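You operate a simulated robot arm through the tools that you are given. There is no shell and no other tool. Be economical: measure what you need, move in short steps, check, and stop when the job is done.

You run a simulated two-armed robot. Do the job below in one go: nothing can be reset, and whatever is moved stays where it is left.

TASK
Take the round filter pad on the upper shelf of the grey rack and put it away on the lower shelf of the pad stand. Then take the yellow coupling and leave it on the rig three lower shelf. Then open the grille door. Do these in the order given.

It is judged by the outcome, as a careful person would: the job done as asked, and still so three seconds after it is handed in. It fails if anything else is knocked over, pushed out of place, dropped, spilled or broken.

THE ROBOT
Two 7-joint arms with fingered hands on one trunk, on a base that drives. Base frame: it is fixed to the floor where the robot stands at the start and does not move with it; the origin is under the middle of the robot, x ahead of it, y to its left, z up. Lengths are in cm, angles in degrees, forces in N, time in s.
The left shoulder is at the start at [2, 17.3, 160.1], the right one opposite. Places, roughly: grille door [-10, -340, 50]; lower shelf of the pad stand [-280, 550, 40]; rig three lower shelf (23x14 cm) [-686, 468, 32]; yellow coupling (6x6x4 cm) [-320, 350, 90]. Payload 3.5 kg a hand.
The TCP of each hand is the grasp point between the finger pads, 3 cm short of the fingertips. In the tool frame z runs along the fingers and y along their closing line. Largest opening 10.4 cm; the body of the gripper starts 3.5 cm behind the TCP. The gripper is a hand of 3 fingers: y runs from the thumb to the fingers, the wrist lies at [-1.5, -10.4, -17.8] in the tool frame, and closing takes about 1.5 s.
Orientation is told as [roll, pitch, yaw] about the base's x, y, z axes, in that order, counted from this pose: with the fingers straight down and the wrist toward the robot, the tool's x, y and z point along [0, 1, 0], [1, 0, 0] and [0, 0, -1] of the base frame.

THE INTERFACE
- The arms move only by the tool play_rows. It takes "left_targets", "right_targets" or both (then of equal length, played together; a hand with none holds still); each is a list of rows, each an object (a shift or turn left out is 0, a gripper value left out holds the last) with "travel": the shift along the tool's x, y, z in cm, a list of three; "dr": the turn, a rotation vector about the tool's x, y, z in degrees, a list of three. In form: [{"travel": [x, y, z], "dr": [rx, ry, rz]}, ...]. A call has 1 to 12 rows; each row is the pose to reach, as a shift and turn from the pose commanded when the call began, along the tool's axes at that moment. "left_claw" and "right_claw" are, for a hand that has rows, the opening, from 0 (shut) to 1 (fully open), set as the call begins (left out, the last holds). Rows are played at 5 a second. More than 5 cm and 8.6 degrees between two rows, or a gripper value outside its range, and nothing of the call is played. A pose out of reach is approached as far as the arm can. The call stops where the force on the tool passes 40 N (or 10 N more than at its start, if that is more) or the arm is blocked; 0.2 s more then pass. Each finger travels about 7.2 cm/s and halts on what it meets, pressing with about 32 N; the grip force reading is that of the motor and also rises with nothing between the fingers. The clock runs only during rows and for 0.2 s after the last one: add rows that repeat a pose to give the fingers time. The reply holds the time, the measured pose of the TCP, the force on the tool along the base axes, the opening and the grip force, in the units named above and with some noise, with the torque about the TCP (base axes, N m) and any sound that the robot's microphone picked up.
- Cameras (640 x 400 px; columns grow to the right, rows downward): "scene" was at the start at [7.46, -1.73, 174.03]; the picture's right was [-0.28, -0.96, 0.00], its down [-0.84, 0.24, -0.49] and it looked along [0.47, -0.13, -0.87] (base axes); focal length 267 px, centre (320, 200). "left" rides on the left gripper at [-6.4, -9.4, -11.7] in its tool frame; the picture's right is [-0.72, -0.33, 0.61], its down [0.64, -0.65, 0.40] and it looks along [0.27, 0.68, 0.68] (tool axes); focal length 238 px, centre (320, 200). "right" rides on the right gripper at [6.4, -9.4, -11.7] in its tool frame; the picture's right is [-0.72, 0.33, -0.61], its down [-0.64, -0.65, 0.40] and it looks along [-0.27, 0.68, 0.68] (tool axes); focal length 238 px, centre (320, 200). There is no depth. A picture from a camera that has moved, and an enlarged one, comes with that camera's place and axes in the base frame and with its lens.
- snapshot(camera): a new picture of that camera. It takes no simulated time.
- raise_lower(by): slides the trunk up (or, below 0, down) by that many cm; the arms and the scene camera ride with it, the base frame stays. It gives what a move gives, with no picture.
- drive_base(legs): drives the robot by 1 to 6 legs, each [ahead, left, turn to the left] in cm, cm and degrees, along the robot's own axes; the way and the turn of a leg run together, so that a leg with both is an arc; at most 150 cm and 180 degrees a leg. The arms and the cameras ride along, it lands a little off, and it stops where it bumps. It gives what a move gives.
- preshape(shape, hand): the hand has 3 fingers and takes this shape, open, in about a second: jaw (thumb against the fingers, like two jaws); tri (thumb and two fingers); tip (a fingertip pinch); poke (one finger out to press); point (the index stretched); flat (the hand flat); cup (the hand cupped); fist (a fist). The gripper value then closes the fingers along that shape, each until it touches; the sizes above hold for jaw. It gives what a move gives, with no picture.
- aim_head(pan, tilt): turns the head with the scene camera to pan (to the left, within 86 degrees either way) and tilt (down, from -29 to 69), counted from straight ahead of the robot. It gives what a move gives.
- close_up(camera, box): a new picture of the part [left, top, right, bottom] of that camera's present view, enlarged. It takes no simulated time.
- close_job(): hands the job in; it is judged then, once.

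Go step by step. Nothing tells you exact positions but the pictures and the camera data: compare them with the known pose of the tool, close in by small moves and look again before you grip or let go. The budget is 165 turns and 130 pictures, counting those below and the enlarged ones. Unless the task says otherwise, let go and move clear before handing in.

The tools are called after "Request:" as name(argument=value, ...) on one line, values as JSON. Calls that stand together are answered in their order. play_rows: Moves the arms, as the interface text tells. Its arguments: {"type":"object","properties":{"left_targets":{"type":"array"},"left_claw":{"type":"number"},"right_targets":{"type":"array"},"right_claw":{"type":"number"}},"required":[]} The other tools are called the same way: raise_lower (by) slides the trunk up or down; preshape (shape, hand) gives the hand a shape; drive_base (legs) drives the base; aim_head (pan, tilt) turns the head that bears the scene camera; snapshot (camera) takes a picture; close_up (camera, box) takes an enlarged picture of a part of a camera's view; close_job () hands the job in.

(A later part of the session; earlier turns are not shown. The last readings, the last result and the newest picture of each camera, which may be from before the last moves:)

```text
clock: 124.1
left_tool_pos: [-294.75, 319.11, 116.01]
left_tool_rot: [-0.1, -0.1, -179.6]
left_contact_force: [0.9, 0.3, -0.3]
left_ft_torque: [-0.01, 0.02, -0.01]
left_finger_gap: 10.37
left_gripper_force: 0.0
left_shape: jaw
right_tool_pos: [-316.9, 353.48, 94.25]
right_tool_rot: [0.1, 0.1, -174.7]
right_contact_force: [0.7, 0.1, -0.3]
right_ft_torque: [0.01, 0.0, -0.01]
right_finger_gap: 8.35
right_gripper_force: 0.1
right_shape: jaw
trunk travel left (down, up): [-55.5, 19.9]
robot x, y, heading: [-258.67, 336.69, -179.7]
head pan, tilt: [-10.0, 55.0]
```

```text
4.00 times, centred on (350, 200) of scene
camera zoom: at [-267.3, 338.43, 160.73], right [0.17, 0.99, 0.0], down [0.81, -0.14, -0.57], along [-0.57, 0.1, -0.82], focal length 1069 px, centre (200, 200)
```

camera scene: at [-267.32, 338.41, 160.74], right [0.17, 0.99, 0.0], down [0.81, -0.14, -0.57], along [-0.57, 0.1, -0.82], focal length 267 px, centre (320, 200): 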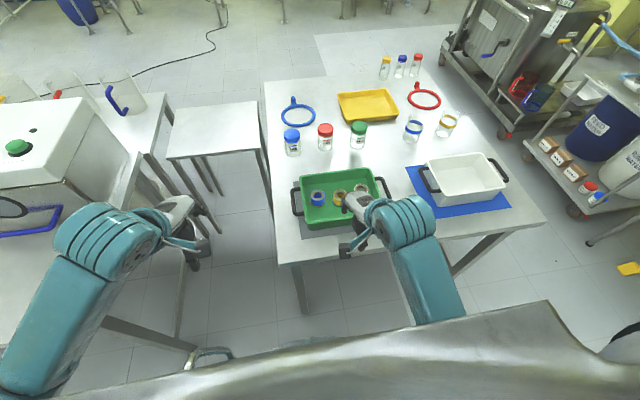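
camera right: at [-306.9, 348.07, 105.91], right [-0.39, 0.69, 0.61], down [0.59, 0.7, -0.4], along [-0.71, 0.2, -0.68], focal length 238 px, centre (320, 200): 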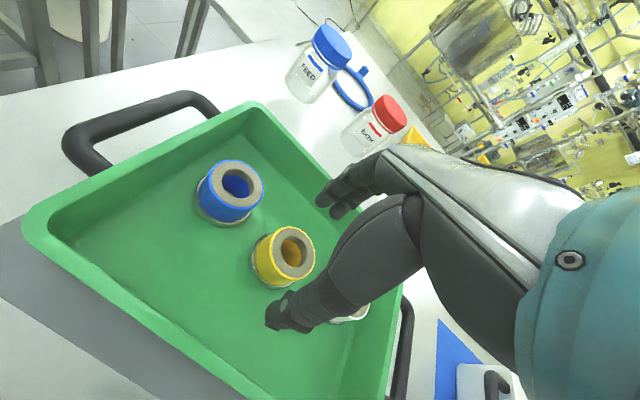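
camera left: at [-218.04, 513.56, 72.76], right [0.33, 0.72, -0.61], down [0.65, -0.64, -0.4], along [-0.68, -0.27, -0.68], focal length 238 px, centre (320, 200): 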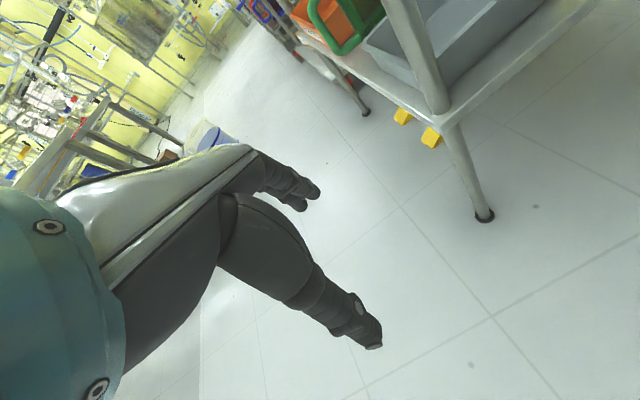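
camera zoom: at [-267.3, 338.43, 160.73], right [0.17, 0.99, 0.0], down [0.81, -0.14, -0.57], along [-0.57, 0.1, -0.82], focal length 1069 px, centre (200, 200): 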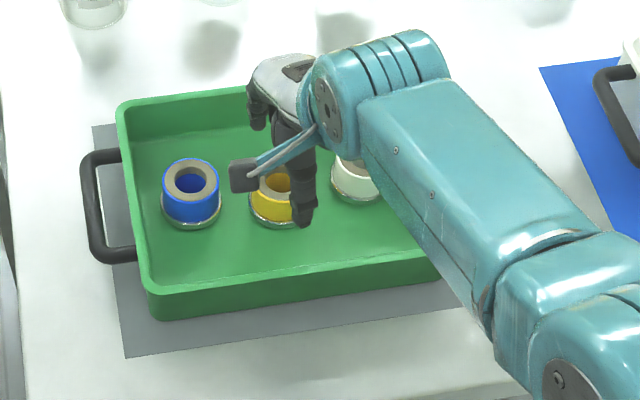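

Alignment is good. I'll descend the last 4 cm and close.

Request:
play_rows(right_targets=[{"travel": [0.2, 0.1, 1.5]}, {"travel": [0.2, 0.1, 3]}, {"travel": [0.2, 0.1, 4]}, {"travel": [0.2, 0.1, 4]}])

Request:
snapshot(camera="right")

```text
clock: 125.1
left_tool_pos: [-294.87, 319.02, 115.98]
left_tool_rot: [0.1, -0.1, -179.7]
left_contact_force: [0.3, 0.1, -0.5]
left_ft_torque: [0.02, 0.01, -0.01]
left_finger_gap: 10.39
left_gripper_force: 0.0
left_shape: jaw
right_tool_pos: [-316.13, 353.31, 90.91]
right_tool_rot: [0.0, 0.0, -174.7]
right_contact_force: [-0.9, -0.5, 0.0]
right_ft_torque: [0.0, 0.03, 0.01]
right_finger_gap: 8.37
right_gripper_force: 0.0
right_shape: jaw
right hand out of reach, approached as far as the arm can: row 2, 3, 4
trunk travel left (down, up): [-55.5, 19.9]
robot x, y, heading: [-259.12, 337.1, -179.8]
head pan, tilt: [-10.0, 55.0]
```

```text
64 pictures are left
camera right: at [-306.01, 347.96, 102.58], right [-0.39, 0.69, 0.61], down [0.59, 0.7, -0.4], along [-0.7, 0.2, -0.68], focal length 238 px, centre (320, 200)
```

right: 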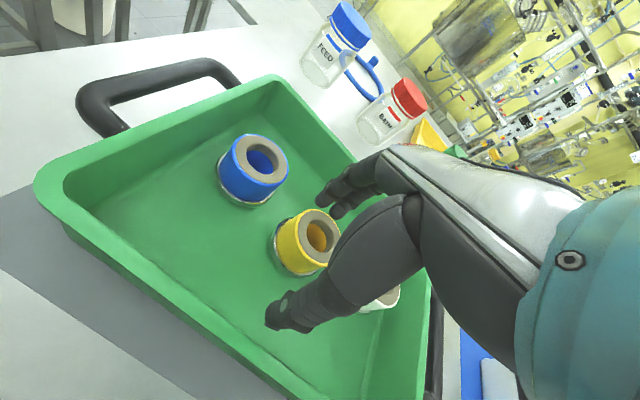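

The arm is at its reach limit at this trunk height. I'll raise the hand, lower the trunk 8 cm and then finish the descent.

Request:
play_rows(right_targets=[{"travel": [0, 0, -2]}, {"travel": [0, 0, -5]}, {"travel": [0, 0, -8]}, {"travel": [0, 0, -10]}, {"travel": [0, 0, -10]}])

Request:
raise_lower(by=-8)

Request:
snapshot(camera="right")

```text
clock: 126.3
left_tool_pos: [-294.77, 318.98, 116.06]
left_tool_rot: [-0.1, -0.1, -179.6]
left_contact_force: [-0.2, -0.6, 0.2]
left_ft_torque: [0.0, 0.0, -0.02]
left_finger_gap: 10.39
left_gripper_force: 0.0
left_shape: jaw
right_tool_pos: [-316.08, 353.34, 101.03]
right_tool_rot: [0.0, 0.1, -174.7]
right_contact_force: [-0.5, -1.2, 0.0]
right_ft_torque: [-0.02, -0.01, 0.01]
right_finger_gap: 8.34
right_gripper_force: 0.1
right_shape: jaw
trunk travel left (down, up): [-55.5, 19.9]
robot x, y, heading: [-258.6, 337.23, -179.6]
head pan, tilt: [-10.0, 55.0]
```

```text
clock: 127.4
left_tool_pos: [-294.75, 319.13, 108.16]
left_tool_rot: [0.0, 0.1, -179.7]
left_contact_force: [0.3, -0.8, 0.4]
left_ft_torque: [0.0, -0.01, -0.03]
left_finger_gap: 10.4
left_gripper_force: 0.1
left_shape: jaw
right_tool_pos: [-316.11, 353.39, 93.08]
right_tool_rot: [-0.1, 0.1, -174.7]
right_contact_force: [-0.3, -0.3, -0.1]
right_ft_torque: [-0.03, -0.02, 0.0]
right_finger_gap: 8.33
right_gripper_force: 0.1
right_shape: jaw
trunk travel left (down, up): [-47.5, 27.9]
robot x, y, heading: [-258.93, 336.72, -179.7]
head pan, tilt: [-10.0, 55.0]
```

```text
63 pictures are left
camera right: at [-306.08, 347.93, 104.69], right [-0.39, 0.69, 0.61], down [0.59, 0.7, -0.4], along [-0.71, 0.2, -0.68], focal length 238 px, centre (320, 200)
```

right: 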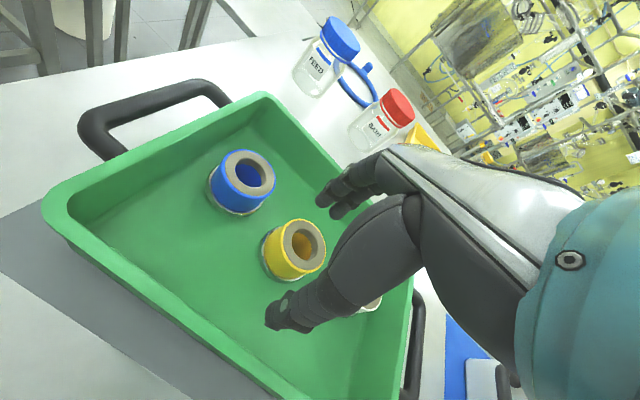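

Combining views puts the coupling top nearer z≈88 and x≈-318. I'll nudge forward and descend a little.

Request:
play_rows(right_targets=[{"travel": [-0.2, 1.6, 0.5]}, {"travel": [-0.2, 1.6, 1.5]}, {"travel": [-0.2, 1.6, 2.5]}, {"travel": [-0.2, 1.6, 3]}, {"travel": [-0.2, 1.6, 3]}])

Request:
snapshot(camera="right")

Request:
close_up(camera="scene", box=[280, 130, 420, 230])

```text
clock: 128.6
left_tool_pos: [-294.97, 319.18, 108.0]
left_tool_rot: [0.0, 0.0, -179.7]
left_contact_force: [0.8, 0.0, 0.8]
left_ft_torque: [0.0, 0.0, 0.0]
left_finger_gap: 10.38
left_gripper_force: 0.0
left_shape: jaw
right_tool_pos: [-317.7, 353.42, 89.91]
right_tool_rot: [0.0, 0.0, -174.7]
right_contact_force: [-0.6, 0.9, 0.4]
right_ft_torque: [-0.01, -0.04, 0.0]
right_finger_gap: 8.37
right_gripper_force: 0.0
right_shape: jaw
trunk travel left (down, up): [-47.5, 27.9]
robot x, y, heading: [-258.7, 337.22, -179.6]
head pan, tilt: [-10.0, 55.0]
```

```text
62 pictures are left
camera right: at [-307.77, 347.92, 101.6], right [-0.39, 0.69, 0.61], down [0.59, 0.7, -0.4], along [-0.71, 0.2, -0.68], focal length 238 px, centre (320, 200)
```

right: 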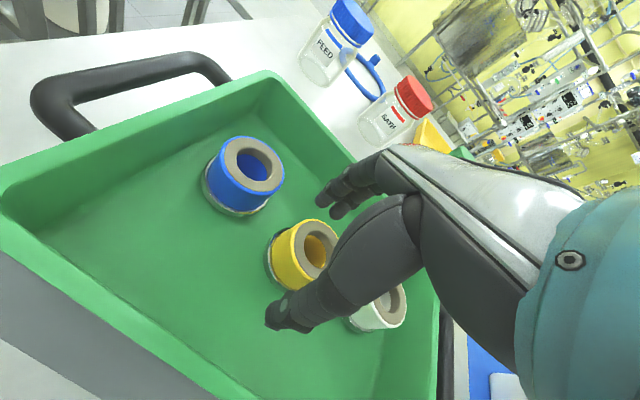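

```text
4.00 times, centred on (350, 180) of scene
camera zoom: at [-268.21, 338.41, 152.7], right [0.17, 0.99, 0.0], down [0.81, -0.14, -0.57], along [-0.57, 0.1, -0.82], focal length 1069 px, centre (200, 280)
```

zoom: 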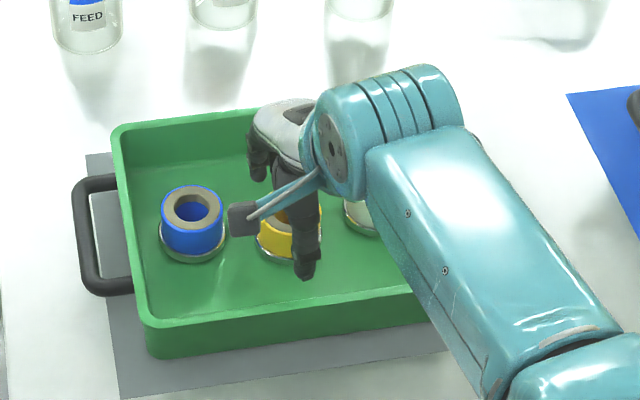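

The coupling is centred between the fingers. I'll descend slightly more and close.

Request:
play_rows(right_targets=[{"travel": [0, 0, 0.7]}, {"travel": [0, 0, 1.3]}, {"travel": [0, 0, 1.3]}])

Request:
play_rows(right_targets=[{"travel": [0, 0, 0]}, {"travel": [0, 0, 0]}, {"travel": [0, 0, 0]}, {"travel": [0, 0, 0]}, {"travel": [0, 0, 0]}, {"travel": [0, 0, 0]}, {"travel": [0, 0, 0]}], right_claw=0)

Request:
snapshot(camera="right")

```text
clock: 129.4
left_tool_pos: [-295.02, 319.15, 108.07]
left_tool_rot: [0.1, 0.0, -179.6]
left_contact_force: [-0.7, -0.4, -0.1]
left_ft_torque: [0.02, 0.02, 0.02]
left_finger_gap: 10.39
left_gripper_force: 0.0
left_shape: jaw
right_tool_pos: [-317.81, 353.23, 88.71]
right_tool_rot: [0.0, 0.0, -174.7]
right_contact_force: [0.2, 0.3, 0.6]
right_ft_torque: [-0.04, 0.01, 0.0]
right_finger_gap: 8.36
right_gripper_force: 0.0
right_shape: jaw
trunk travel left (down, up): [-47.5, 27.9]
robot x, y, heading: [-258.76, 336.99, -179.9]
head pan, tilt: [-10.0, 55.0]
```

```text
clock: 131.0
left_tool_pos: [-294.93, 318.94, 108.09]
left_tool_rot: [0.1, 0.1, -179.6]
left_contact_force: [0.1, 0.1, -0.4]
left_ft_torque: [-0.01, -0.01, 0.02]
left_finger_gap: 10.39
left_gripper_force: 0.0
left_shape: jaw
right_tool_pos: [-317.8, 353.42, 88.66]
right_tool_rot: [0.0, 0.0, -174.7]
right_contact_force: [0.2, 0.4, -0.3]
right_ft_torque: [0.01, -0.05, 0.02]
right_finger_gap: 4.31
right_gripper_force: 32.0
right_shape: jaw
trunk travel left (down, up): [-47.5, 27.9]
robot x, y, heading: [-258.63, 337.01, -179.8]
head pan, tilt: [-10.0, 55.0]
```

```text
60 pictures are left
camera right: at [-307.78, 347.98, 100.35], right [-0.39, 0.69, 0.61], down [0.59, 0.7, -0.4], along [-0.71, 0.2, -0.68], focal length 238 px, centre (320, 200)
```

right: 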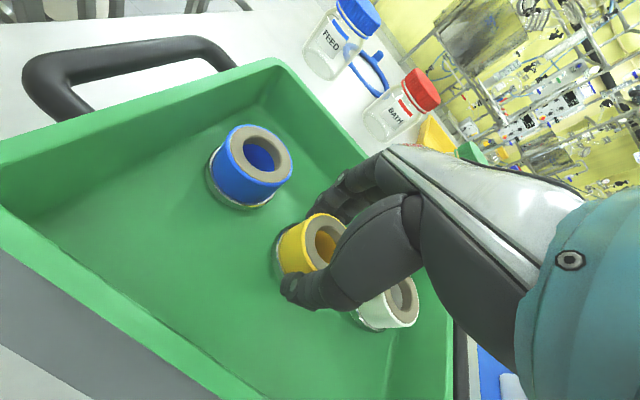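

Gripped with a gap of 4.3 cm. I'll lift.

Request:
play_rows(right_targets=[{"travel": [0, 0, -1.5]}, {"travel": [0, 0, -4]}, {"travel": [0, 0, -7]}, {"travel": [0, 0, -11]}, {"travel": [0, 0, -15]}, {"travel": [0, 0, -15]}])

Request:
snapshot(camera="right")

Request:
aim_head(pan=-15, tilt=15)

Request:
snapshot(camera="scene")

```text
clock: 132.4
left_tool_pos: [-294.86, 319.01, 108.08]
left_tool_rot: [-0.1, 0.0, -179.6]
left_contact_force: [0.5, 0.0, 0.2]
left_ft_torque: [0.06, 0.04, 0.0]
left_finger_gap: 10.4
left_gripper_force: 0.1
left_shape: jaw
right_tool_pos: [-317.5, 353.75, 103.81]
right_tool_rot: [0.0, 0.0, -174.7]
right_contact_force: [-0.4, 0.2, -0.6]
right_ft_torque: [0.01, -0.05, -0.01]
right_finger_gap: 4.24
right_gripper_force: 32.4
right_shape: jaw
trunk travel left (down, up): [-47.5, 27.9]
robot x, y, heading: [-258.8, 337.11, -179.7]
head pan, tilt: [-10.0, 55.0]
```

```text
59 pictures are left
camera right: at [-307.54, 348.24, 115.52], right [-0.39, 0.69, 0.61], down [0.59, 0.7, -0.4], along [-0.7, 0.2, -0.68], focal length 238 px, centre (320, 200)
```

right: 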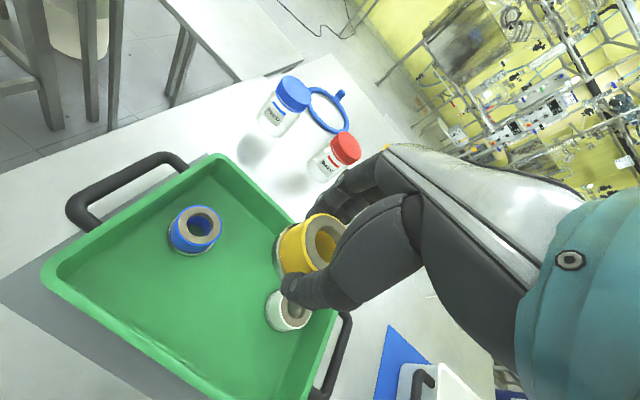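

```text
clock: 133.5
left_tool_pos: [-294.96, 319.03, 108.07]
left_tool_rot: [0.0, -0.1, -179.5]
left_contact_force: [0.1, 0.4, -0.2]
left_ft_torque: [0.01, -0.02, -0.02]
left_finger_gap: 10.38
left_gripper_force: 0.1
left_shape: jaw
right_tool_pos: [-317.61, 353.7, 103.8]
right_tool_rot: [0.0, 0.0, -174.7]
right_contact_force: [0.1, 0.4, -1.3]
right_ft_torque: [-0.02, -0.01, 0.01]
right_finger_gap: 4.27
right_gripper_force: 32.5
right_shape: jaw
trunk travel left (down, up): [-47.5, 27.9]
robot x, y, heading: [-258.72, 337.36, -179.5]
head pan, tilt: [-15.0, 15.0]
```

```text
58 pictures are left
camera scene: at [-270.14, 339.57, 158.71], right [0.25, 0.97, 0.0], down [0.25, -0.07, -0.97], along [-0.93, 0.24, -0.26], focal length 267 px, centre (320, 200)
```

scene: 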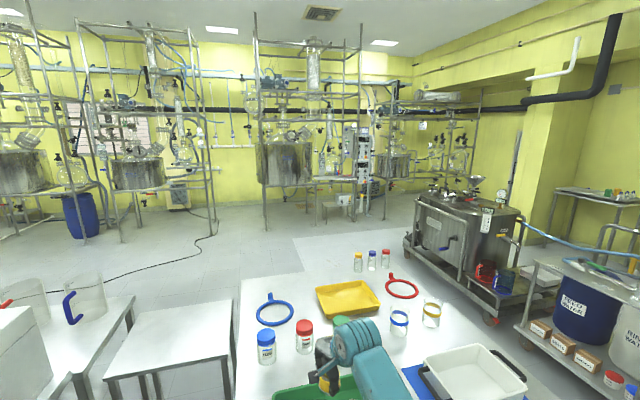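

The coupling is lifted. The rig three lower shelf should project near pixel (332, 206), so I'll look closer there.

Request:
close_up(camera="scene", box=[230, 120, 410, 240])

Request:
close_up(camera="scene", box=[300, 170, 390, 230])

```text
3.33 times, centred on (320, 180) of scene
camera zoom: at [-270.14, 339.57, 158.71], right [0.25, 0.97, 0.0], down [0.25, -0.07, -0.97], along [-0.93, 0.24, -0.26], focal length 891 px, centre (320, 267)
```

zoom: 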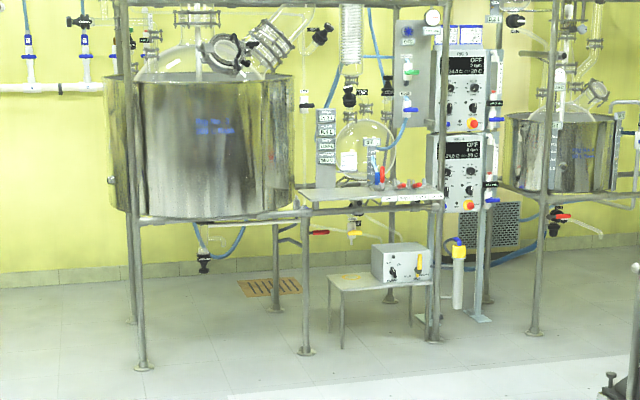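

```text
6.67 times, centred on (345, 200) of scene
camera zoom: at [-270.14, 339.57, 158.71], right [0.25, 0.97, 0.0], down [0.25, -0.07, -0.97], along [-0.93, 0.24, -0.26], focal length 1781 px, centre (153, 200)
```

zoom: 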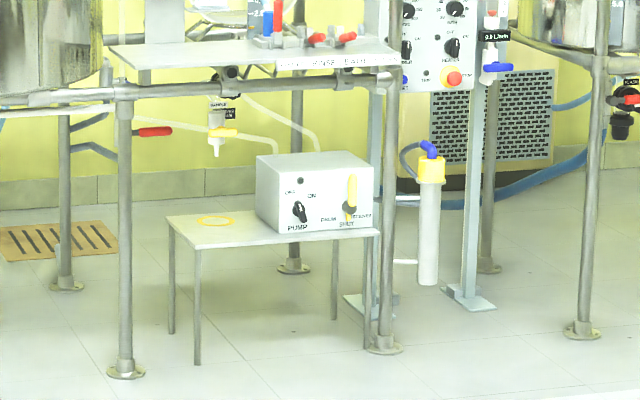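

Rig three's lower shelf is a small low table at about x -708…-677, y 455…504, z 32. It has a yellow ring mark beside a pump box, and a drain valve hangs above it. I'll retract the hand and drive there through the corridor at y≈466.

Request:
play_rows(right_targets=[{"travel": [0.4, -4.5, 0]}, {"travel": [0.8, -9, 0]}, {"travel": [1.2, -13.5, 0]}, {"travel": [1.6, -18, 0]}, {"travel": [1.8, -21, 0]}, {"travel": [1.8, -21, 0]}])

Request:
drive_base(legs=[[-40, 0, 0], [0, -128, 0], [100, 0, 0]])

Request:
aim_head(pan=0, tilt=30)

Request:
snapshot(camera="scene")

```text
clock: 134.9
left_tool_pos: [-294.9, 319.16, 108.03]
left_tool_rot: [0.0, 0.0, -179.6]
left_contact_force: [-0.8, -0.1, 0.8]
left_ft_torque: [-0.03, -0.02, -0.02]
left_finger_gap: 10.39
left_gripper_force: 0.1
left_shape: jaw
right_tool_pos: [-296.66, 353.34, 103.77]
right_tool_rot: [0.1, 0.1, -174.7]
right_contact_force: [0.4, 0.2, -1.4]
right_ft_torque: [0.0, 0.02, -0.03]
right_finger_gap: 4.27
right_gripper_force: 31.6
right_shape: jaw
trunk travel left (down, up): [-47.5, 27.9]
robot x, y, heading: [-258.9, 337.09, -179.9]
head pan, tilt: [-15.0, 15.0]
```

```text
clock: 148.1
left_tool_pos: [-353.85, 440.87, 108.01]
left_tool_rot: [0.0, 0.1, -177.4]
left_contact_force: [0.1, 0.1, -0.3]
left_ft_torque: [-0.01, 0.02, -0.01]
left_finger_gap: 10.39
left_gripper_force: 0.1
left_shape: jaw
right_tool_pos: [-356.99, 475.23, 103.71]
right_tool_rot: [0.0, 0.0, -172.5]
right_contact_force: [-0.1, -0.9, 0.0]
right_ft_torque: [0.01, -0.01, -0.02]
right_finger_gap: 4.28
right_gripper_force: 32.4
right_shape: jaw
trunk travel left (down, up): [-47.5, 27.9]
robot x, y, heading: [-318.66, 460.3, -177.7]
head pan, tilt: [-15.0, 15.0]
```

```text
clock: 148.9
left_tool_pos: [-353.83, 440.9, 108.08]
left_tool_rot: [0.1, 0.0, -177.4]
left_contact_force: [-0.3, 0.3, 0.1]
left_ft_torque: [-0.03, -0.03, 0.0]
left_finger_gap: 10.36
left_gripper_force: 0.1
left_shape: jaw
right_tool_pos: [-356.93, 475.24, 103.77]
right_tool_rot: [0.0, -0.1, -172.4]
right_contact_force: [0.3, 0.2, -0.8]
right_ft_torque: [-0.03, -0.02, 0.02]
right_finger_gap: 4.29
right_gripper_force: 32.3
right_shape: jaw
trunk travel left (down, up): [-47.5, 27.9]
robot x, y, heading: [-318.88, 460.09, -177.4]
head pan, tilt: [0.0, 30.0]
```

```text
55 pictures are left
camera scene: at [-329.84, 459.97, 156.31], right [-0.04, 1.0, 0.0], down [0.5, 0.02, -0.87], along [-0.87, -0.04, -0.5], focal length 267 px, centre (320, 200)
```

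scene: 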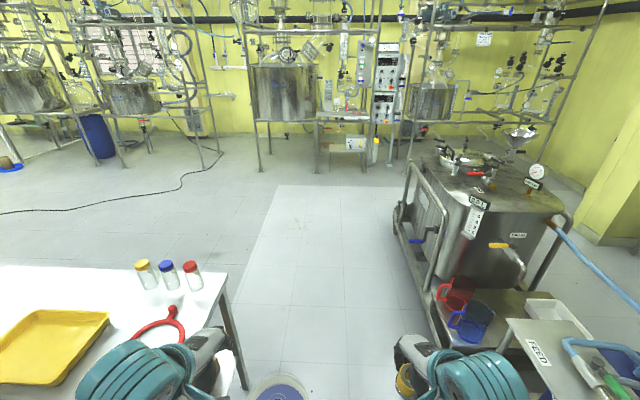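

There's a bucket just ahead on the left and carts on the right, so I need their positions before passing between them.

Request:
aim_head(pan=0, tilt=60)

Request:
snapshot(camera="scene")

Request:
aim_head(pan=-45, tilt=45)

Request:
snapshot(camera="scene")

```text
clock: 149.8
left_tool_pos: [-353.87, 440.94, 108.08]
left_tool_rot: [0.0, 0.0, -177.4]
left_contact_force: [-1.0, 0.1, 0.2]
left_ft_torque: [0.02, 0.01, -0.01]
left_finger_gap: 10.4
left_gripper_force: 0.1
left_shape: jaw
right_tool_pos: [-357.04, 475.26, 103.74]
right_tool_rot: [0.0, 0.0, -172.5]
right_contact_force: [0.4, -1.5, -0.8]
right_ft_torque: [0.01, -0.01, 0.03]
right_finger_gap: 4.3
right_gripper_force: 32.2
right_shape: jaw
trunk travel left (down, up): [-47.5, 27.9]
robot x, y, heading: [-318.5, 460.8, -177.5]
head pan, tilt: [0.0, 60.0]
```

```text
54 pictures are left
camera scene: at [-327.48, 460.07, 152.1], right [-0.04, 1.0, 0.0], down [0.86, 0.04, -0.5], along [-0.5, -0.02, -0.87], focal length 267 px, centre (320, 200)
```

scene: 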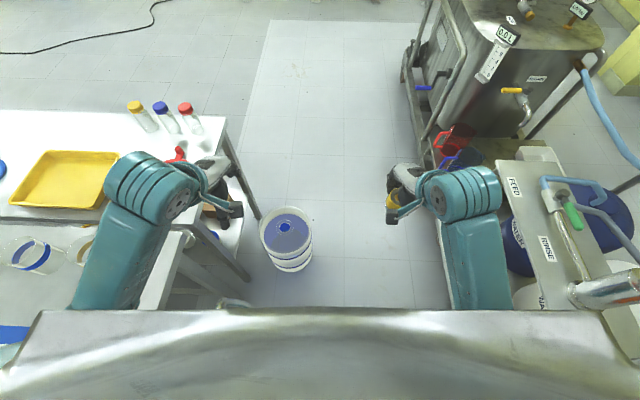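

```text
clock: 151.0
left_tool_pos: [-353.97, 440.91, 108.08]
left_tool_rot: [-0.1, 0.0, -177.5]
left_contact_force: [-0.3, 0.3, -1.0]
left_ft_torque: [0.01, 0.0, 0.01]
left_finger_gap: 10.34
left_gripper_force: 0.1
left_shape: jaw
right_tool_pos: [-356.96, 475.16, 103.85]
right_tool_rot: [0.0, 0.0, -172.4]
right_contact_force: [-0.1, -0.2, -0.6]
right_ft_torque: [0.02, -0.03, 0.02]
right_finger_gap: 4.27
right_gripper_force: 31.9
right_shape: jaw
trunk travel left (down, up): [-47.5, 27.9]
robot x, y, heading: [-318.65, 460.18, -177.6]
head pan, tilt: [-45.0, 45.0]
```

```text
53 pictures are left
camera scene: at [-326.82, 465.84, 154.04], right [0.67, 0.74, 0.0], down [0.52, -0.48, -0.71], along [-0.52, 0.48, -0.71], focal length 267 px, centre (320, 200)
```

scene: 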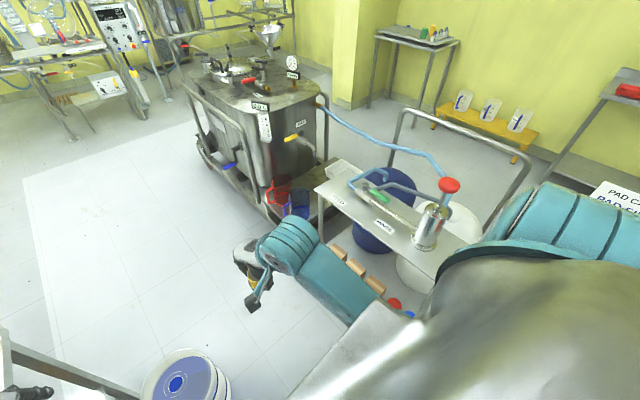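

The bucket occupies y 428–455 and the carts begin near y 520, so the robot fits if centred at y≈487. I'll straighten, shift right and check.

Request:
drive_base(legs=[[0, 0, -2.5], [8, -27, 0]])

Request:
aim_head(pan=0, tilt=60)

Request:
snapshot(camera="scene")

```text
clock: 153.3
left_tool_pos: [-362.76, 469.24, 108.05]
left_tool_rot: [0.0, 0.1, 179.9]
left_contact_force: [-0.6, 0.0, -0.2]
left_ft_torque: [0.0, 0.01, 0.01]
left_finger_gap: 10.38
left_gripper_force: 0.1
left_shape: jaw
right_tool_pos: [-364.17, 503.54, 103.7]
right_tool_rot: [0.1, 0.0, -175.1]
right_contact_force: [-0.2, 0.5, -1.1]
right_ft_torque: [-0.02, 0.01, -0.01]
right_finger_gap: 4.3
right_gripper_force: 32.1
right_shape: jaw
trunk travel left (down, up): [-47.5, 27.9]
robot x, y, heading: [-326.33, 486.84, 179.8]
head pan, tilt: [-45.0, 45.0]
```

```text
clock: 154.4
left_tool_pos: [-362.77, 469.35, 108.09]
left_tool_rot: [0.1, 0.0, 179.9]
left_contact_force: [0.7, -0.4, 0.3]
left_ft_torque: [-0.01, 0.01, 0.0]
left_finger_gap: 10.4
left_gripper_force: 0.1
left_shape: jaw
right_tool_pos: [-364.24, 503.62, 103.89]
right_tool_rot: [0.0, 0.0, -175.0]
right_contact_force: [0.1, 0.3, -1.5]
right_ft_torque: [-0.01, 0.0, 0.03]
right_finger_gap: 4.28
right_gripper_force: 32.3
right_shape: jaw
trunk travel left (down, up): [-47.5, 27.9]
robot x, y, heading: [-326.34, 486.98, 179.9]
head pan, tilt: [0.0, 60.0]
```

```text
52 pictures are left
camera scene: at [-335.51, 487.13, 152.1], right [0.0, 1.0, 0.0], down [0.87, 0.0, -0.5], along [-0.5, 0.0, -0.87], focal length 267 px, centre (320, 200)
```

scene: 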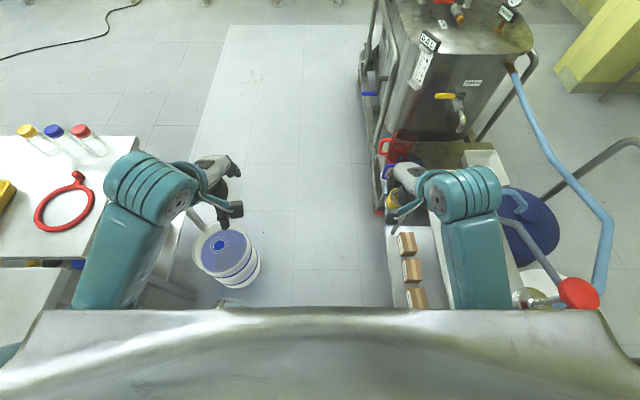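

The corridor is centred. I'll raise the trunk a bit for clearance over the carts and drive through.

Request:
raise_lower(by=12)

Request:
drive_base(legs=[[100, 0, 0]])

Request:
snapshot(camera="scene")

```text
clock: 155.9
left_tool_pos: [-362.68, 469.13, 120.12]
left_tool_rot: [0.1, -0.1, 180.0]
left_contact_force: [0.3, 0.0, -0.4]
left_ft_torque: [-0.01, -0.01, 0.01]
left_finger_gap: 10.38
left_gripper_force: 0.0
left_shape: jaw
right_tool_pos: [-364.29, 503.64, 115.78]
right_tool_rot: [0.1, 0.1, -175.2]
right_contact_force: [0.2, -0.7, -0.8]
right_ft_torque: [-0.01, -0.01, -0.01]
right_finger_gap: 4.29
right_gripper_force: 32.1
right_shape: jaw
trunk travel left (down, up): [-59.5, 15.9]
robot x, y, heading: [-326.57, 487.06, 180.0]
head pan, tilt: [0.0, 60.0]
```

```text
clock: 161.1
left_tool_pos: [-461.27, 468.8, 120.0]
left_tool_rot: [-0.1, 0.0, -179.7]
left_contact_force: [0.0, -0.4, -0.1]
left_ft_torque: [-0.02, 0.0, 0.0]
left_finger_gap: 10.38
left_gripper_force: 0.0
left_shape: jaw
right_tool_pos: [-463.01, 503.28, 115.77]
right_tool_rot: [0.0, 0.0, -174.8]
right_contact_force: [-0.4, 0.0, -1.2]
right_ft_torque: [0.0, -0.01, -0.01]
right_finger_gap: 4.26
right_gripper_force: 32.1
right_shape: jaw
trunk travel left (down, up): [-59.5, 15.9]
robot x, y, heading: [-425.35, 486.93, -179.9]
head pan, tilt: [0.0, 60.0]
```

```text
51 pictures are left
camera scene: at [-433.1, 486.94, 164.13], right [0.0, 1.0, 0.0], down [0.87, 0.0, -0.5], along [-0.5, 0.0, -0.87], focal length 267 px, centre (320, 200)
```

scene: 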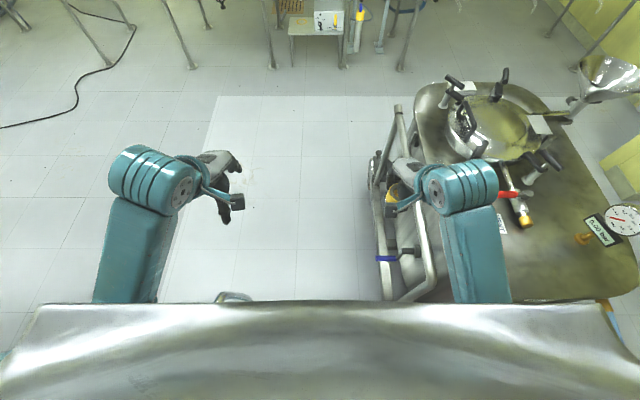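

Past the bucket. I'll shift left away from the vessel cart and approach the rig.

Request:
drive_base(legs=[[0, 33, 0], [150, 0, 0]])

Request:
aim_head(pan=-5, tilt=50)

Request:
snapshot(camera="scene")

Request:
close_up(camera="scene", box=[240, 60, 440, 190])

```text
clock: 170.3
left_tool_pos: [-612.73, 438.31, 120.18]
left_tool_rot: [0.0, 0.0, 179.1]
left_contact_force: [0.2, 0.4, 0.5]
left_ft_torque: [-0.02, -0.03, 0.0]
left_finger_gap: 10.38
left_gripper_force: 0.1
left_shape: jaw
right_tool_pos: [-613.82, 472.68, 115.73]
right_tool_rot: [0.1, 0.0, -176.0]
right_contact_force: [-0.2, 0.1, -0.7]
right_ft_torque: [0.02, 0.01, 0.0]
right_finger_gap: 4.28
right_gripper_force: 32.4
right_shape: jaw
trunk travel left (down, up): [-59.5, 15.9]
robot x, y, heading: [-576.36, 455.53, 179.0]
head pan, tilt: [0.0, 60.0]
```

```text
clock: 171.0
left_tool_pos: [-612.74, 438.31, 120.09]
left_tool_rot: [0.0, 0.0, 179.1]
left_contact_force: [0.2, -0.3, 0.8]
left_ft_torque: [-0.04, 0.02, 0.03]
left_finger_gap: 10.38
left_gripper_force: 0.0
left_shape: jaw
right_tool_pos: [-613.9, 472.65, 115.85]
right_tool_rot: [0.0, 0.1, -176.0]
right_contact_force: [-0.1, -0.2, -0.4]
right_ft_torque: [0.01, -0.02, -0.03]
right_finger_gap: 4.28
right_gripper_force: 32.6
right_shape: jaw
trunk travel left (down, up): [-59.5, 15.9]
robot x, y, heading: [-576.31, 455.46, 179.0]
head pan, tilt: [-5.0, 50.0]
```

```text
50 pictures are left
camera scene: at [-585.18, 456.46, 165.39], right [0.1, 0.99, 0.0], down [0.76, -0.08, -0.64], along [-0.64, 0.07, -0.77], focal length 267 px, centre (320, 200)
```

scene: 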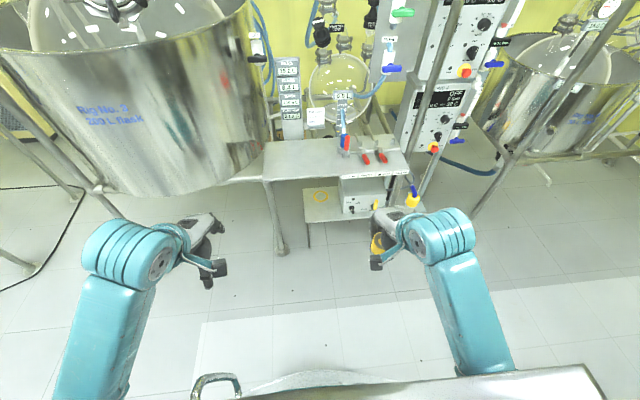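

```text
3.08 times, centred on (340, 125) of scene
camera zoom: at [-585.18, 456.46, 165.39], right [0.1, 0.99, 0.0], down [0.76, -0.08, -0.64], along [-0.64, 0.07, -0.77], focal length 822 px, centre (258, 431)
```

zoom: 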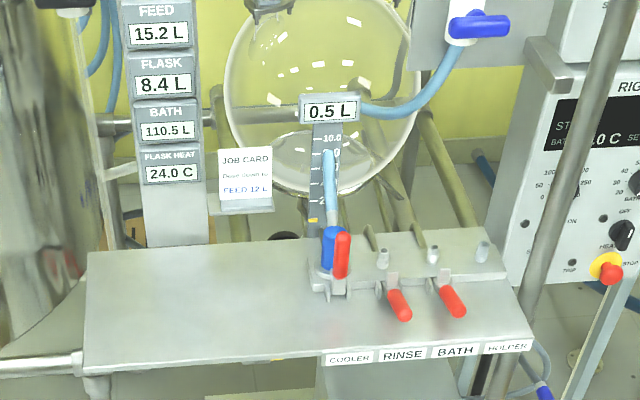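

This is Rig No. 3. I'll lower the trunk in the clear space in front to see the lower shelf.

Request:
raise_lower(by=-40)

Request:
raise_lower(by=-19)

Request:
aim_head(pan=-5, tilt=38)

Request:
snapshot(camera="scene")

Request:
snapshot(camera="right")

```text
clock: 174.8
left_tool_pos: [-613.22, 438.29, 76.2]
left_tool_rot: [0.1, 7.2, 179.0]
left_contact_force: [-0.1, 0.8, 0.0]
left_ft_torque: [-0.01, -0.04, 0.0]
left_finger_gap: 10.4
left_gripper_force: 0.1
left_shape: jaw
right_tool_pos: [-613.81, 472.78, 75.78]
right_tool_rot: [0.1, 0.0, -176.1]
right_contact_force: [0.0, -0.2, -0.4]
right_ft_torque: [0.02, 0.01, 0.0]
right_finger_gap: 4.27
right_gripper_force: 32.9
right_shape: jaw
trunk travel left (down, up): [-19.5, 55.9]
robot x, y, heading: [-576.24, 455.65, 179.1]
head pan, tilt: [-5.0, 50.0]
```

```text
clock: 176.9
left_tool_pos: [-612.37, 438.24, 51.5]
left_tool_rot: [0.0, 21.4, 179.0]
left_contact_force: [-0.1, -0.6, 0.2]
left_ft_torque: [0.03, 0.0, -0.01]
left_finger_gap: 10.38
left_gripper_force: 0.1
left_shape: jaw
right_tool_pos: [-612.95, 472.72, 51.06]
right_tool_rot: [1.2, 13.5, -175.9]
right_contact_force: [0.3, -0.1, -0.5]
right_ft_torque: [0.0, 0.0, 0.01]
right_finger_gap: 4.27
right_gripper_force: 32.2
right_shape: jaw
trunk travel left (down, up): [-0.5, 74.9]
robot x, y, heading: [-576.61, 455.75, 178.9]
head pan, tilt: [-5.0, 50.0]
```

```text
clock: 177.7
left_tool_pos: [-612.47, 438.35, 51.49]
left_tool_rot: [0.0, 21.2, 179.1]
left_contact_force: [0.3, 0.0, 1.3]
left_ft_torque: [-0.02, 0.02, 0.01]
left_finger_gap: 10.38
left_gripper_force: 0.1
left_shape: jaw
right_tool_pos: [-612.91, 472.73, 50.95]
right_tool_rot: [1.1, 13.5, -175.9]
right_contact_force: [-1.1, 0.5, -0.4]
right_ft_torque: [0.0, 0.0, 0.01]
right_finger_gap: 4.26
right_gripper_force: 32.1
right_shape: jaw
trunk travel left (down, up): [-0.5, 74.9]
robot x, y, heading: [-576.51, 455.45, 178.9]
head pan, tilt: [-5.0, 38.0]
```

```text
48 pictures are left
camera scene: at [-607.4, 456.93, 106.43], right [0.1, 0.99, 0.0], down [0.61, -0.06, -0.79], along [-0.78, 0.08, -0.62], focal length 267 px, centre (320, 200)
```

scene: 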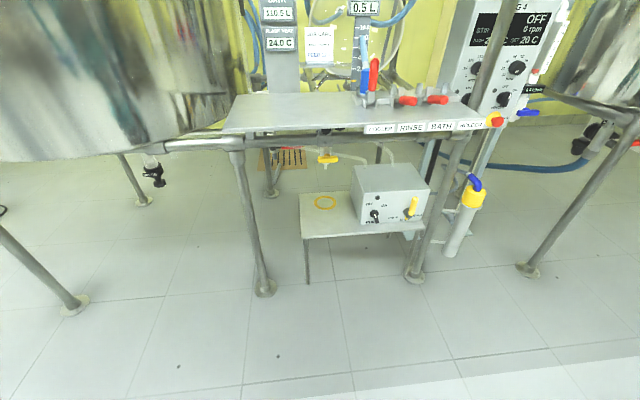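

```text
47 pictures are left
camera right: at [-606.05, 467.09, 64.62], right [-0.51, 0.7, 0.51], down [0.68, 0.68, -0.25], along [-0.52, 0.22, -0.82], focal length 238 px, centre (320, 200)
```

right: 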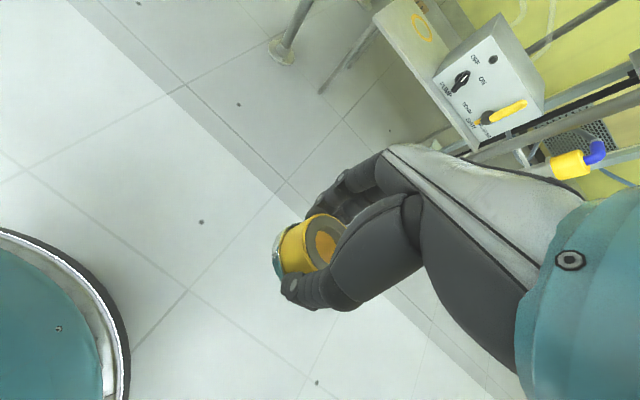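

The free area left of the pump box is y 458–481, x -707…-679. There's a drain nozzle at about [-702, 467, 50] over the ring mark, so I'll place the coupling near [-686.5, 468]. I'll tuck the left hand slightly and drive in.

Request:
play_rows(left_targets=[{"travel": [-4, -1, -3]}, {"travel": [-7, -2, -6]}, {"travel": [-7, -2, -8]}, {"travel": [-7, -2, -8]}])

Request:
drive_base(legs=[[48, 0, 1]])

Request:
snapshot(camera="scene")

Request:
snapshot(camera="right")

```text
refused: row 1 steps farther than a row can; nothing moved
```

```text
clock: 180.5
left_tool_pos: [-659.49, 438.51, 51.27]
left_tool_rot: [-0.1, 21.2, 179.7]
left_contact_force: [-0.3, 0.4, -0.1]
left_ft_torque: [0.02, -0.02, -0.03]
left_finger_gap: 10.38
left_gripper_force: 0.1
left_shape: jaw
right_tool_pos: [-660.19, 472.87, 50.9]
right_tool_rot: [1.2, 13.4, -175.2]
right_contact_force: [0.0, 0.2, -1.2]
right_ft_torque: [0.04, 0.0, -0.01]
right_finger_gap: 4.28
right_gripper_force: 31.8
right_shape: jaw
trunk travel left (down, up): [-0.5, 74.9]
robot x, y, heading: [-623.4, 455.99, 179.5]
head pan, tilt: [-5.0, 38.0]
```

```text
46 pictures are left
camera scene: at [-654.55, 457.16, 106.44], right [0.09, 1.0, 0.0], down [0.61, -0.06, -0.79], along [-0.78, 0.07, -0.62], focal length 267 px, centre (320, 200)
```

scene: 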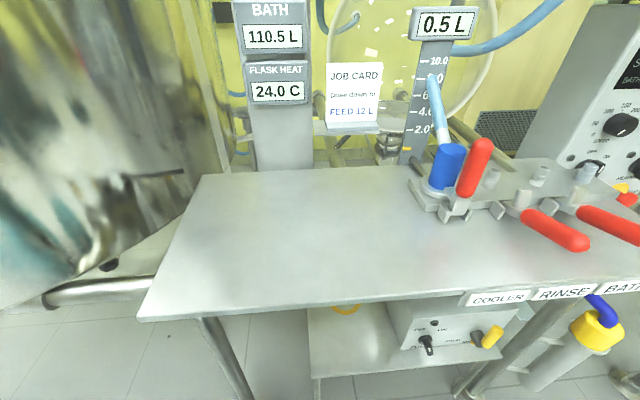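

```text
45 pictures are left
camera right: at [-653.31, 467.33, 64.62], right [-0.52, 0.69, 0.51], down [0.68, 0.69, -0.25], along [-0.52, 0.21, -0.82], focal length 238 px, centre (320, 200)
```

right: 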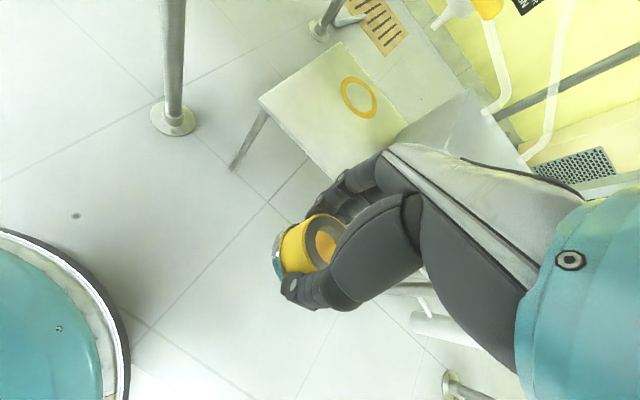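

I'll extend the right hand forward in the gap and see whether it levels out.

Request:
play_rows(right_targets=[{"travel": [0, 3, 0]}, {"travel": [0, 6, 0]}, {"travel": [0, 9, 0]}, {"travel": [0, 12, 0]}, {"travel": [0, 12, 0]}])

Request:
snapshot(camera="right")

```text
clock: 181.7
left_tool_pos: [-659.38, 438.57, 51.55]
left_tool_rot: [0.0, 21.4, 179.7]
left_contact_force: [0.1, -0.3, 0.5]
left_ft_torque: [-0.01, -0.03, 0.0]
left_finger_gap: 10.38
left_gripper_force: 0.0
left_shape: jaw
right_tool_pos: [-672.08, 471.76, 48.01]
right_tool_rot: [1.2, 13.5, -175.3]
right_contact_force: [-0.1, 0.0, -0.7]
right_ft_torque: [0.0, -0.03, 0.0]
right_finger_gap: 4.26
right_gripper_force: 32.1
right_shape: jaw
trunk travel left (down, up): [-0.5, 74.9]
robot x, y, heading: [-623.59, 456.53, 179.5]
head pan, tilt: [-5.0, 38.0]
```

```text
44 pictures are left
camera right: at [-665.15, 466.19, 61.66], right [-0.52, 0.69, 0.5], down [0.68, 0.69, -0.25], along [-0.52, 0.21, -0.83], focal length 238 px, centre (320, 200)
```

right: 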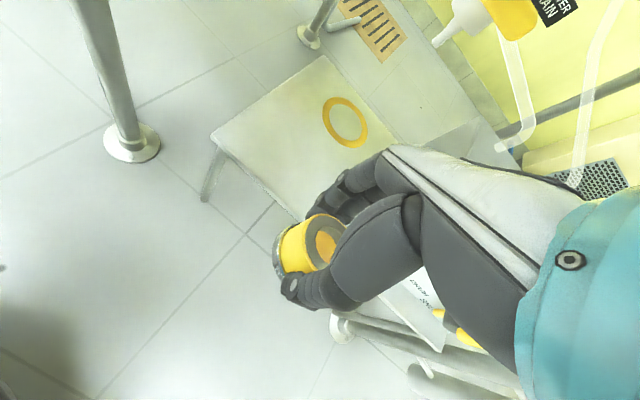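

Request:
play_rows(right_targets=[{"dr": [-5, -0.6, 0]}, {"dr": [-10, -1.2, 0]}, {"dr": [-13.5, -1.2, 0]}, {"dr": [-13.5, -1.2, 0]}])

Request:
snapshot(camera="right")

Request:
snapshot(camera="left")

```text
clock: 182.7
left_tool_pos: [-659.34, 438.48, 51.41]
left_tool_rot: [0.0, 21.3, 179.8]
left_contact_force: [0.9, 0.6, -0.4]
left_ft_torque: [0.02, -0.02, -0.02]
left_finger_gap: 10.38
left_gripper_force: 0.0
left_shape: jaw
right_tool_pos: [-671.95, 471.79, 48.19]
right_tool_rot: [0.0, -0.1, -175.3]
right_contact_force: [0.1, -0.2, -1.6]
right_ft_torque: [-0.03, 0.03, 0.01]
right_finger_gap: 4.26
right_gripper_force: 31.9
right_shape: jaw
trunk travel left (down, up): [-0.5, 74.9]
robot x, y, heading: [-623.61, 456.25, 179.7]
head pan, tilt: [-5.0, 38.0]
```

```text
43 pictures are left
camera right: at [-661.99, 466.28, 59.81], right [-0.38, 0.69, 0.61], down [0.6, 0.69, -0.41], along [-0.7, 0.21, -0.68], focal length 238 px, centre (320, 200)
```

right: 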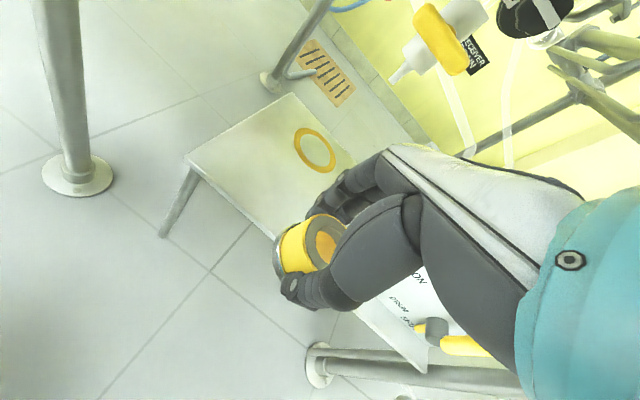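

```text
42 pictures are left
camera left: at [-654.82, 444.97, 65.59], right [0.53, 0.72, -0.45], down [0.75, -0.64, -0.14], along [-0.39, -0.27, -0.88], focal length 238 px, centre (320, 200)
```

left: 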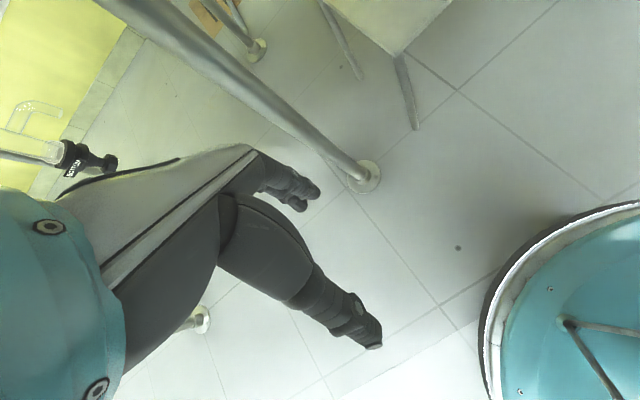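

Level now. I'll drop to z≈41, then slide forward above the low shelf, staying under the upper shelf's pipe.

Request:
play_rows(right_targets=[{"travel": [0, 0, 3.5]}, {"travel": [0, 0, 7]}, {"travel": [0.5, 4, 7]}, {"travel": [0.9, 8, 7]}, {"travel": [1.3, 12, 7]}, {"travel": [1.7, 15.7, 7]}, {"travel": [1.7, 15.7, 7]}])

Request:
snapshot(camera="right")

Request:
snapshot(camera="scene")

```text
clock: 184.3
left_tool_pos: [-659.4, 438.56, 51.33]
left_tool_rot: [0.0, 21.4, 179.7]
left_contact_force: [0.3, -0.1, -0.4]
left_ft_torque: [0.04, 0.03, -0.01]
left_finger_gap: 10.38
left_gripper_force: 0.1
left_shape: jaw
right_tool_pos: [-687.41, 469.02, 41.1]
right_tool_rot: [0.0, 0.0, -175.4]
right_contact_force: [0.0, 0.4, -1.6]
right_ft_torque: [0.02, 0.02, 0.01]
right_finger_gap: 4.26
right_gripper_force: 32.2
right_shape: jaw
trunk travel left (down, up): [-0.5, 74.9]
robot x, y, heading: [-623.36, 456.04, 179.4]
head pan, tilt: [-5.0, 38.0]
```

```text
41 pictures are left
camera right: at [-677.55, 463.45, 52.86], right [-0.38, 0.69, 0.61], down [0.6, 0.69, -0.4], along [-0.7, 0.21, -0.68], focal length 238 px, centre (320, 200)
```

right: 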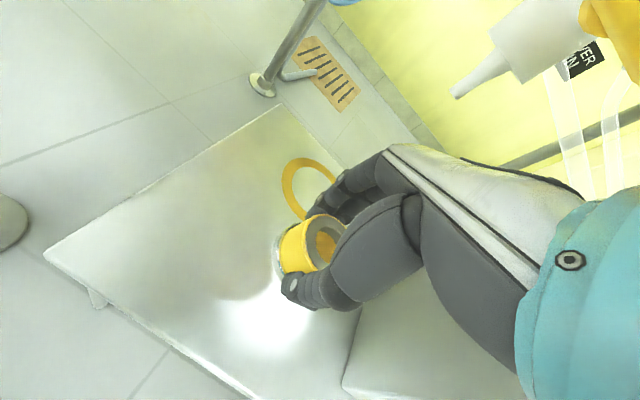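

```text
40 pictures are left
camera scene: at [-654.56, 457.16, 106.43], right [0.09, 1.0, 0.0], down [0.61, -0.06, -0.79], along [-0.78, 0.07, -0.62], focal length 267 px, centre (320, 200)
```

scene: 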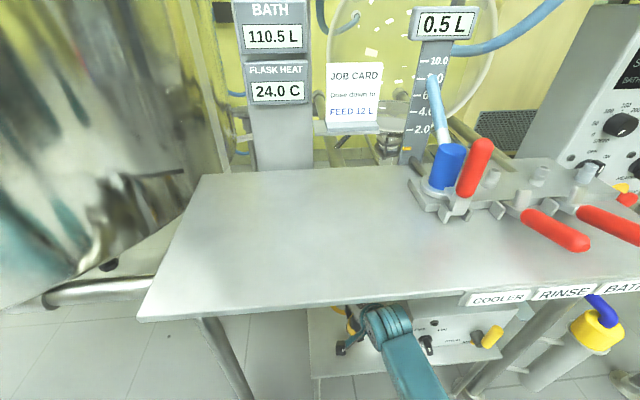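

The position is good, so I'll lower gently until contact.

Request:
play_rows(right_targets=[{"travel": [0, 0, 1]}, {"travel": [0, 0, 2]}, {"travel": [0, 0, 3]}, {"travel": [0, 0, 3.5]}, {"travel": [0, 0, 4]}, {"travel": [0, 0, 4]}])

Request:
snapshot(camera="right")

```text
clock: 185.7
left_tool_pos: [-659.49, 438.47, 51.39]
left_tool_rot: [0.0, 21.3, 179.6]
left_contact_force: [0.7, 0.3, -0.2]
left_ft_torque: [0.02, 0.02, 0.0]
left_finger_gap: 10.36
left_gripper_force: 0.0
left_shape: jaw
right_tool_pos: [-687.4, 468.93, 37.04]
right_tool_rot: [0.0, 0.1, -175.4]
right_contact_force: [0.0, -0.1, -1.7]
right_ft_torque: [-0.01, -0.01, 0.05]
right_finger_gap: 4.25
right_gripper_force: 31.9
right_shape: jaw
trunk travel left (down, up): [-0.5, 74.9]
robot x, y, heading: [-623.11, 456.19, 179.4]
head pan, tilt: [-5.0, 38.0]
```

```text
39 pictures are left
camera right: at [-677.44, 463.4, 48.74], right [-0.38, 0.69, 0.61], down [0.6, 0.69, -0.4], along [-0.7, 0.21, -0.68], focal length 238 px, centre (320, 200)
```

right: 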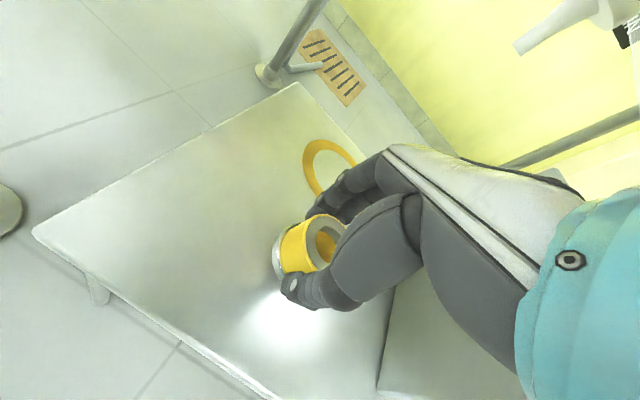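

Request:
play_rows(right_targets=[{"travel": [0, 0, 0.4]}, {"travel": [0, 0, 0.8]}, {"travel": [0, 0, 1.2]}, {"travel": [0, 0, 1.6]}, {"travel": [0, 0, 2.0]}, {"travel": [0, 0, 2.4]}])

Request:
snapshot(camera="right")

```text
clock: 186.8
left_tool_pos: [-659.33, 438.51, 51.37]
left_tool_rot: [0.0, 21.2, 179.7]
left_contact_force: [0.0, -0.5, -0.9]
left_ft_torque: [0.02, 0.05, 0.04]
left_finger_gap: 10.39
left_gripper_force: 0.1
left_shape: jaw
right_tool_pos: [-688.06, 468.72, 36.5]
right_tool_rot: [0.3, -1.3, -175.4]
right_contact_force: [2.9, 1.6, 20.4]
right_ft_torque: [0.09, -0.27, -0.05]
right_finger_gap: 4.44
right_gripper_force: 31.6
right_shape: jaw
trunk travel left (down, up): [-0.5, 74.9]
robot x, y, heading: [-623.42, 455.83, 179.8]
head pan, tilt: [-5.0, 38.0]
stopped in row 5 (right hand): the force on the tool passed its limit (the readings are from after the stop); the commanded pose is now the measured one
```

```text
38 pictures are left
camera right: at [-677.86, 463.24, 47.92], right [-0.37, 0.7, 0.62], down [0.59, 0.69, -0.42], along [-0.72, 0.21, -0.66], focal length 238 px, centre (320, 200)
```

right: 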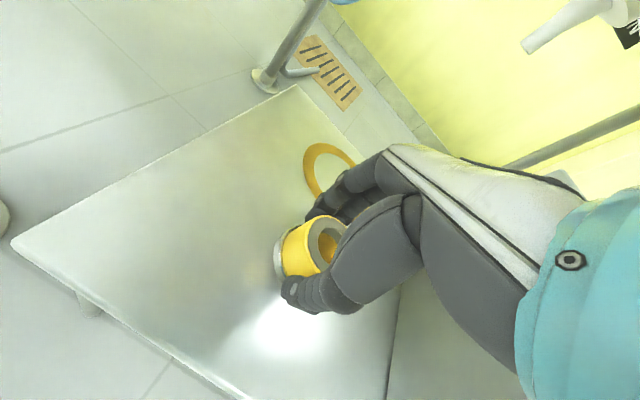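

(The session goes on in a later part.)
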